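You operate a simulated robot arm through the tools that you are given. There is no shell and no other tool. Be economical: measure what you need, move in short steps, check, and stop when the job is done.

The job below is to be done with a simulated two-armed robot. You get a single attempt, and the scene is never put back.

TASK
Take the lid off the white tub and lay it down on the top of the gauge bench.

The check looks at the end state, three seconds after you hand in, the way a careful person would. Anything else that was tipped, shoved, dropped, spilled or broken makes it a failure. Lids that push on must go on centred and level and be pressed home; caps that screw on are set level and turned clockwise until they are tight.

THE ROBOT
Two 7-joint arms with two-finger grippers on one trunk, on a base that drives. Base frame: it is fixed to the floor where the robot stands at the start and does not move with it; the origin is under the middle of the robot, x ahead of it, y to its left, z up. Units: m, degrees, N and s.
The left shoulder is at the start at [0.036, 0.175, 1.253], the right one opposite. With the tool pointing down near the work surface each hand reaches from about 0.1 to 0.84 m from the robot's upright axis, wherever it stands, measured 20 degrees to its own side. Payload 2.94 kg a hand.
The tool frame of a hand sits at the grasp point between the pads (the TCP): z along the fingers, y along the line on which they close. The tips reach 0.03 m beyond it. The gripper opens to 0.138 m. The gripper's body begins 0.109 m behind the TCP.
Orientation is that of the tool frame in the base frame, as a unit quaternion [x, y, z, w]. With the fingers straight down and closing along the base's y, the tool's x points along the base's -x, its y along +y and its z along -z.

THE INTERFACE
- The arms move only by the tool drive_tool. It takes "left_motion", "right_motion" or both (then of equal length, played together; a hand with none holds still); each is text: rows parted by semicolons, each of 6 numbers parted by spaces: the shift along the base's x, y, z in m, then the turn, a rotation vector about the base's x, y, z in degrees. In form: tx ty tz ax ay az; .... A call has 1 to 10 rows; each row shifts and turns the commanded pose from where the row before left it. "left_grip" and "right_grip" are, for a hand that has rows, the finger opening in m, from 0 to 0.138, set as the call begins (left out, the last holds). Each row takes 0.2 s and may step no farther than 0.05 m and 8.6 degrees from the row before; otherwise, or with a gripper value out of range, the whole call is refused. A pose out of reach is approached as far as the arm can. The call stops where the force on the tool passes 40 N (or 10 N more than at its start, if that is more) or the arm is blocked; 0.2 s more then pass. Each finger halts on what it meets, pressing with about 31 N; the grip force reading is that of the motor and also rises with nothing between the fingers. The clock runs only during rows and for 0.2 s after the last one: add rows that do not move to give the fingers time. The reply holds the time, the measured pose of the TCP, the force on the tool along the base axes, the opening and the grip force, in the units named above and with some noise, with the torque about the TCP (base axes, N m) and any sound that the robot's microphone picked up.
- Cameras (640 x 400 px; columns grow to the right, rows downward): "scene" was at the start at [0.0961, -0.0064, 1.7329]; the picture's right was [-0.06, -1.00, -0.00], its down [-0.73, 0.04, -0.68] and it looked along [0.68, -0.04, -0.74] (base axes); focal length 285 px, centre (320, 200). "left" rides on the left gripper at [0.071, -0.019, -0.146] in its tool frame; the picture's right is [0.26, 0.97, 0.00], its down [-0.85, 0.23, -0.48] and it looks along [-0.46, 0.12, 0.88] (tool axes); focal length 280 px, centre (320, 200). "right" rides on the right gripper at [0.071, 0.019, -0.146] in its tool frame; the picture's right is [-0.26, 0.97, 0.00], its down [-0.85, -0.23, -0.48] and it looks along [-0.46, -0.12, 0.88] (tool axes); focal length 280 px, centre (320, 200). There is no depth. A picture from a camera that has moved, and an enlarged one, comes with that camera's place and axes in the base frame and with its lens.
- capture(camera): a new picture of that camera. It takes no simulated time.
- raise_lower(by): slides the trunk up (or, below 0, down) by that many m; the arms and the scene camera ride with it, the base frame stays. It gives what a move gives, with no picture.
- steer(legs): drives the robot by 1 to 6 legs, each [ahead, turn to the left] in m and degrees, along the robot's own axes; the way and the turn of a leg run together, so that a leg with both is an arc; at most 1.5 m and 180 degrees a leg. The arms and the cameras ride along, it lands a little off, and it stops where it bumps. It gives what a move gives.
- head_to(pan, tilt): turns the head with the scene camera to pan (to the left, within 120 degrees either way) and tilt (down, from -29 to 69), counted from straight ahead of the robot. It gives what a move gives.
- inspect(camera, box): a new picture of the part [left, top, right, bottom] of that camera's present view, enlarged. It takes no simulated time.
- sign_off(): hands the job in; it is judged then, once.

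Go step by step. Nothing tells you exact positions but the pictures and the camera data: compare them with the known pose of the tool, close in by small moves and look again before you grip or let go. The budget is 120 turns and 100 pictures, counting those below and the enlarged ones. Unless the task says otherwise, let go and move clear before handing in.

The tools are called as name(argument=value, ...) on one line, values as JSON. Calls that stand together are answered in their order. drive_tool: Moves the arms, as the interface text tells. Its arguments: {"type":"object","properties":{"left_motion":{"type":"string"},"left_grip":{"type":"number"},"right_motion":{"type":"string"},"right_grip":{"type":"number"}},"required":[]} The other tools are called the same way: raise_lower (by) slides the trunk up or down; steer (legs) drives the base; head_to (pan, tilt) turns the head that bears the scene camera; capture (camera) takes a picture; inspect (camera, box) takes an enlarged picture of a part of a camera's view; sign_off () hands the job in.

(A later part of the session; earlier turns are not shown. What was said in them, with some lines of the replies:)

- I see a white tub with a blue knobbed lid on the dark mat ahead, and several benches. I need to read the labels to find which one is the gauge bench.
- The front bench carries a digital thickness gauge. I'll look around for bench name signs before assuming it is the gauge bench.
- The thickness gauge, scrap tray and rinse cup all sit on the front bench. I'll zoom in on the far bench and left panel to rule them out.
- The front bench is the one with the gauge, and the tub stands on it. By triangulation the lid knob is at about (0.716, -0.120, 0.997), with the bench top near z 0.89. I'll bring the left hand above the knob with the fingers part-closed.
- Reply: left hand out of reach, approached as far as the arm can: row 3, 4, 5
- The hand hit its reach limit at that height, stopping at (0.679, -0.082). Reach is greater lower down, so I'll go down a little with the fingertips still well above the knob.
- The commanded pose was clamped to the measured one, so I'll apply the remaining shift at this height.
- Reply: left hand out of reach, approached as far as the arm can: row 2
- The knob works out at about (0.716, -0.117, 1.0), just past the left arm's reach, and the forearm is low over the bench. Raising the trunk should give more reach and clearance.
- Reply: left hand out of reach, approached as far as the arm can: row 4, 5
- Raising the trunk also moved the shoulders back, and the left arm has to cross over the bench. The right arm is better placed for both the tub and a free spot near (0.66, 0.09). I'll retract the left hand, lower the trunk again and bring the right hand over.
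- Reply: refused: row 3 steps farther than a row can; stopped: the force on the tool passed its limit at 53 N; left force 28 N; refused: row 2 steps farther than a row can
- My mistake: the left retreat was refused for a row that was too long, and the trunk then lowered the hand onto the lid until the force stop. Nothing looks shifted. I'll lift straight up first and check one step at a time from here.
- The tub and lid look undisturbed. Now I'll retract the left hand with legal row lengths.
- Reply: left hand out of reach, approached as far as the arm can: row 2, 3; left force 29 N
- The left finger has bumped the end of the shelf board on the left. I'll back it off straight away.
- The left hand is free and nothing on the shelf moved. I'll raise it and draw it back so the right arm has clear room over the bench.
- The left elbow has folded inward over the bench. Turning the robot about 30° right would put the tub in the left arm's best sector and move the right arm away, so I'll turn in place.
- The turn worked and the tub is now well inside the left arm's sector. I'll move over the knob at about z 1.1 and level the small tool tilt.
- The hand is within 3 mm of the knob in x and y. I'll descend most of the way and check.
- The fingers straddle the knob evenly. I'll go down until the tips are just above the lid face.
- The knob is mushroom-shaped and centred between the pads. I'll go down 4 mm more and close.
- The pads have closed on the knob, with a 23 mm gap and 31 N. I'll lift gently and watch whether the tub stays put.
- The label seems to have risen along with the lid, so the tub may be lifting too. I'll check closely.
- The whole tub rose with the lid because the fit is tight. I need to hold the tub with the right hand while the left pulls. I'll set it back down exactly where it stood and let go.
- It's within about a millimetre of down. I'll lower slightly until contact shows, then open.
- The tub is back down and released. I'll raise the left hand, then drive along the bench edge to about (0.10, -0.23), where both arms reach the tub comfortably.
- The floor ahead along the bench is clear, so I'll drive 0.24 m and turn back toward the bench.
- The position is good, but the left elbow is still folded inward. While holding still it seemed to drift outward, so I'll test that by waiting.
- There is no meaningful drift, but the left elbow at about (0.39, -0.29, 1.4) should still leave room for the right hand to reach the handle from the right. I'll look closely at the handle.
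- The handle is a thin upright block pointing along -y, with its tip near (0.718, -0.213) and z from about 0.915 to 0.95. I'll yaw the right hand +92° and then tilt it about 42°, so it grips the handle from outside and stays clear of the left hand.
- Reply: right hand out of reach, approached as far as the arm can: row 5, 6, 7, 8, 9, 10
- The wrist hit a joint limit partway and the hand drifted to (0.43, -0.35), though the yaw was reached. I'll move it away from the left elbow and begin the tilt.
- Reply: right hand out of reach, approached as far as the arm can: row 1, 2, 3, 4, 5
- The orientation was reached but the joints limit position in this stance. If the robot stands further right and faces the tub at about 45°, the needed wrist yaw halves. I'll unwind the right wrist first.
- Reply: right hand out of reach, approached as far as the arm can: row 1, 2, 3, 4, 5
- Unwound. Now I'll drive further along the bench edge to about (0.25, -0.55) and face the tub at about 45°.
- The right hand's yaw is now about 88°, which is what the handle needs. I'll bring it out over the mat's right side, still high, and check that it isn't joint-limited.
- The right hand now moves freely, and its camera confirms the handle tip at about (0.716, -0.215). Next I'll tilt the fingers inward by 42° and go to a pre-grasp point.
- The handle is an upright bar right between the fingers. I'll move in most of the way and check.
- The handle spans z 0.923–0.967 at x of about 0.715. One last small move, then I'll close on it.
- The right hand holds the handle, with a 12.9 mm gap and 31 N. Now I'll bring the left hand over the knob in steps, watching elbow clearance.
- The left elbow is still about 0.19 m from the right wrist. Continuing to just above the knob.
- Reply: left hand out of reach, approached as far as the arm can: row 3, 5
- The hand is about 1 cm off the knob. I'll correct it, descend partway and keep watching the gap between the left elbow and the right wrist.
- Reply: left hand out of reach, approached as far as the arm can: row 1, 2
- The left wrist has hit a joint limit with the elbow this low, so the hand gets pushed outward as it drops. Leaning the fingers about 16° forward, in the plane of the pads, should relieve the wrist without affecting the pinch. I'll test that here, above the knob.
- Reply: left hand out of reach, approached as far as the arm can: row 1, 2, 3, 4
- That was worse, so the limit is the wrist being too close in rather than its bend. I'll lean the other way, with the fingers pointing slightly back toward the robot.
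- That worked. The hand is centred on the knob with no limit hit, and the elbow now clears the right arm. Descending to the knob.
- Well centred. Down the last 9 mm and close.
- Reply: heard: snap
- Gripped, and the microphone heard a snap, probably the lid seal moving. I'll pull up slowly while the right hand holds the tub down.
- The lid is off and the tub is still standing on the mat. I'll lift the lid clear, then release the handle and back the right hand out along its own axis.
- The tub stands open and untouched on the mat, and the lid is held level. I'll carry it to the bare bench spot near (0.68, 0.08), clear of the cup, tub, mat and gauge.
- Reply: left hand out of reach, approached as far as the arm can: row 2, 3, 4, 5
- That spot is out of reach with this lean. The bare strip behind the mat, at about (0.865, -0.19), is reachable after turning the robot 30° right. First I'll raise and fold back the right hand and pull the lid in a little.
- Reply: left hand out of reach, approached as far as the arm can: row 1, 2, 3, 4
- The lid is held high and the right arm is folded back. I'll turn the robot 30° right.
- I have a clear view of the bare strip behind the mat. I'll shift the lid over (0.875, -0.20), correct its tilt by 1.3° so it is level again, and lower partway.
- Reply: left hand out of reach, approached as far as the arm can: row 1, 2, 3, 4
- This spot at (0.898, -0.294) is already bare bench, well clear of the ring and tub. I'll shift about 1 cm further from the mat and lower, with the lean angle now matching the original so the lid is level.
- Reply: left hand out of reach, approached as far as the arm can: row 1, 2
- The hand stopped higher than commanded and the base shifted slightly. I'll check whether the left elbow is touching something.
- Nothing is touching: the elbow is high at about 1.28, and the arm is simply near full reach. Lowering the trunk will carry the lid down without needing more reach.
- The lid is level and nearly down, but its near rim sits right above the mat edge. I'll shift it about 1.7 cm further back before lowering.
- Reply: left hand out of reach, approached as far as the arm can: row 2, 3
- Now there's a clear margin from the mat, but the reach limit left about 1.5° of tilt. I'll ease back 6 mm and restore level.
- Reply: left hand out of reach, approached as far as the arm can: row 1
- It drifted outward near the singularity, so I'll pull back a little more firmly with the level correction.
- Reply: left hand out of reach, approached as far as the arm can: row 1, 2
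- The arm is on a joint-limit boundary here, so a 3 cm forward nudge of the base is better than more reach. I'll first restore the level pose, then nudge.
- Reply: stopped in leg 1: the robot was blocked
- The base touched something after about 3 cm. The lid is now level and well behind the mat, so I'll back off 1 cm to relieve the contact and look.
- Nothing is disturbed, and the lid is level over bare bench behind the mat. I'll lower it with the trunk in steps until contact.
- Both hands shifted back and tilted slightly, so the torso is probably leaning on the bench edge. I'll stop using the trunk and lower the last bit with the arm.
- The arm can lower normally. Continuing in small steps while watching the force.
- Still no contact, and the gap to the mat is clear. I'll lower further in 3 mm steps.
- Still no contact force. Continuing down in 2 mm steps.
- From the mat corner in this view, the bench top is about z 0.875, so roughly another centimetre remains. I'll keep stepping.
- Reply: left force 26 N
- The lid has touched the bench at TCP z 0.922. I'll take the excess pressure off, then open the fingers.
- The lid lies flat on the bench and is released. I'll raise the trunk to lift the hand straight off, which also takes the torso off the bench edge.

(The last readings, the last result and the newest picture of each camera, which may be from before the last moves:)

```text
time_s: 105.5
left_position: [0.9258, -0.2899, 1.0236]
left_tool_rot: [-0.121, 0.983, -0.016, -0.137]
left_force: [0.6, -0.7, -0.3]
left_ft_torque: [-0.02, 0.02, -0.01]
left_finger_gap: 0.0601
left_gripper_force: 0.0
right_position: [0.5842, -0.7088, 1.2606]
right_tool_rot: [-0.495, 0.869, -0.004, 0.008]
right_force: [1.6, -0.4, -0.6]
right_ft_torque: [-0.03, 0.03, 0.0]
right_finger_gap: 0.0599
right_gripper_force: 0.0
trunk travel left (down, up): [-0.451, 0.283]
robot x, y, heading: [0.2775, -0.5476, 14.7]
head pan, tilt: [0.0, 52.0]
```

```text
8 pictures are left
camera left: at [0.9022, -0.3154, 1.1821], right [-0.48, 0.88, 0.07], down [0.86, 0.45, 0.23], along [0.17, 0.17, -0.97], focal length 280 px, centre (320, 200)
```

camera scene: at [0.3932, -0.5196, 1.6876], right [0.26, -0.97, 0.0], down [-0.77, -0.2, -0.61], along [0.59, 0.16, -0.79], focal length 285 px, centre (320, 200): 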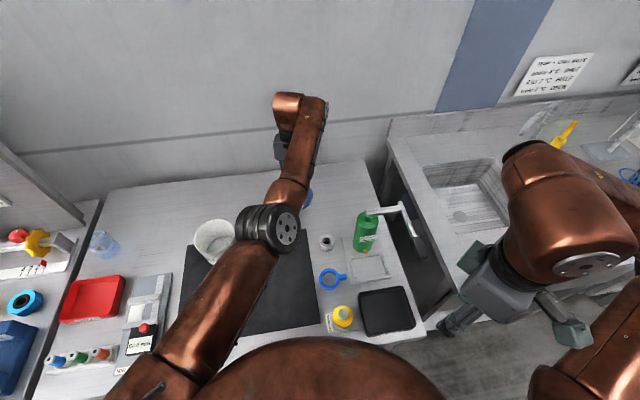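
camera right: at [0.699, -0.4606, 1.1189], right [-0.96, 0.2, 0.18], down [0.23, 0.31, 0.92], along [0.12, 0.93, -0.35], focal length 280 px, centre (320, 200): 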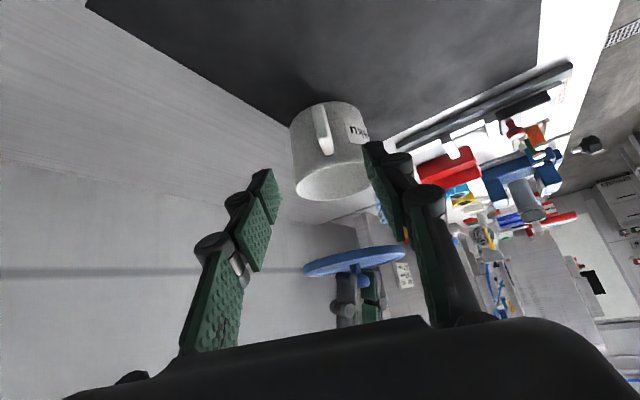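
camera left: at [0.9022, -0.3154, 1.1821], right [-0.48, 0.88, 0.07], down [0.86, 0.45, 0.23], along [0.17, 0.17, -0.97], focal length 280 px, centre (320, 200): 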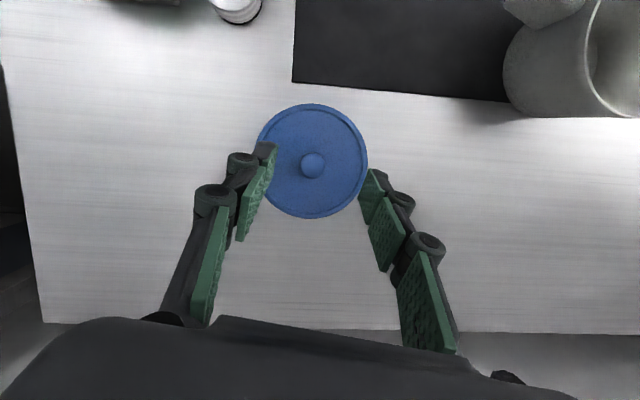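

The lid is free, with a clear gap to the mat. I'll raise further, back the base off slightly and do a final check.

raise_lower(by=0.1)

steer(legs=[[-0.06, 0]])

capture(camera="scene")

capture(camera="left")

```text
time_s: 106.9
left_position: [0.9245, -0.2901, 1.1229]
left_tool_rot: [-0.121, 0.983, -0.017, -0.136]
left_force: [0.4, -0.2, 0.4]
left_ft_torque: [0.02, 0.0, 0.01]
left_finger_gap: 0.0599
left_gripper_force: 0.1
right_position: [0.5829, -0.7107, 1.3623]
right_tool_rot: [-0.495, 0.869, -0.004, 0.008]
right_force: [0.0, -0.1, -0.5]
right_ft_torque: [-0.01, 0.01, 0.01]
right_finger_gap: 0.06
right_gripper_force: 0.1
trunk travel left (down, up): [-0.551, 0.183]
robot x, y, heading: [0.2748, -0.5515, 14.6]
head pan, tilt: [0.0, 52.0]
```

```text
time_s: 107.8
left_position: [0.8865, -0.2998, 1.1162]
left_tool_rot: [-0.121, 0.982, -0.017, -0.143]
left_force: [1.0, 0.3, 0.6]
left_ft_torque: [-0.08, 0.09, 0.01]
left_finger_gap: 0.0601
left_gripper_force: 0.1
right_position: [0.5437, -0.7208, 1.3603]
right_tool_rot: [-0.494, 0.869, -0.002, 0.001]
right_force: [-1.3, 0.4, 0.3]
right_ft_torque: [-0.03, -0.13, 0.01]
right_finger_gap: 0.0603
right_gripper_force: 0.0
trunk travel left (down, up): [-0.551, 0.183]
robot x, y, heading: [0.2207, -0.5615, 14.9]
head pan, tilt: [0.0, 52.0]
```

```text
7 pictures are left
camera scene: at [0.3113, -0.5409, 1.8535], right [0.26, -0.97, 0.0], down [-0.77, -0.2, -0.6], along [0.58, 0.15, -0.8], focal length 285 px, centre (320, 200)
```

scene: 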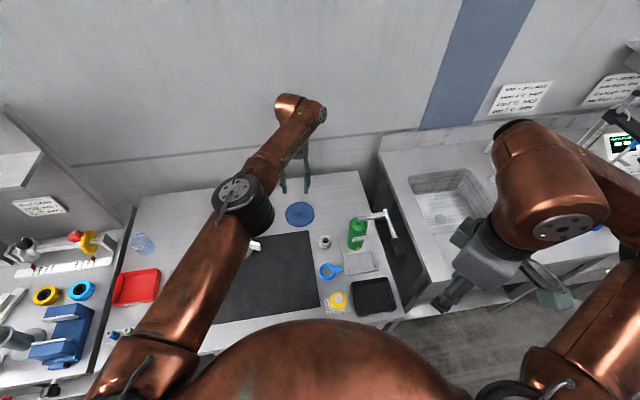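

```text
6 pictures are left
camera left: at [0.8644, -0.3255, 1.276], right [-0.48, 0.88, 0.07], down [0.86, 0.45, 0.22], along [0.16, 0.17, -0.97], focal length 280 px, centre (320, 200)
```

left: 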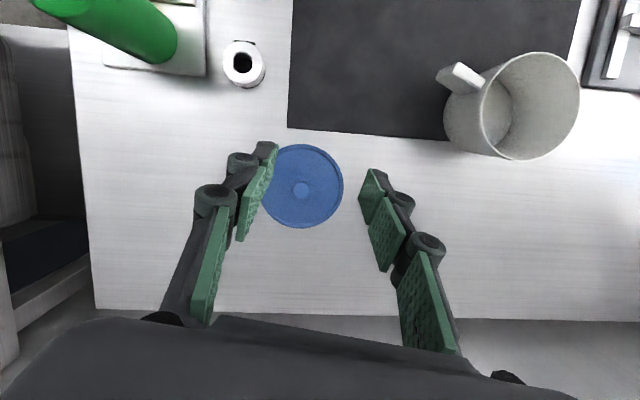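

The lid lies flat on the bare bench behind the mat. The tub stands upright and open where it was, everything else is in place, and both hands are clear, so I'm handing in.

sign_off()

```text
The job is handed in.
```

The lid is off the white tub and lying flat, knob up, on the bare top of the gauge bench behind the mat. I took the bench with the digital gauge to be the gauge bench, since no sign named it.

- **The tub:** it stands upright and open at its original spot on the mat. The lid was tight enough that my first pull raised the whole tub about 1 cm. I set it back down and held its handle for the second pull.
- **Contacts along the way:** the left hand pressed on the lid once, reaching about 53 N before it stopped, and also bumped the end of the left shelf. The base and torso touched what I took to be the front of the bench during the final placing. I saw nothing moved, tipped or damaged in the pictures afterwards.
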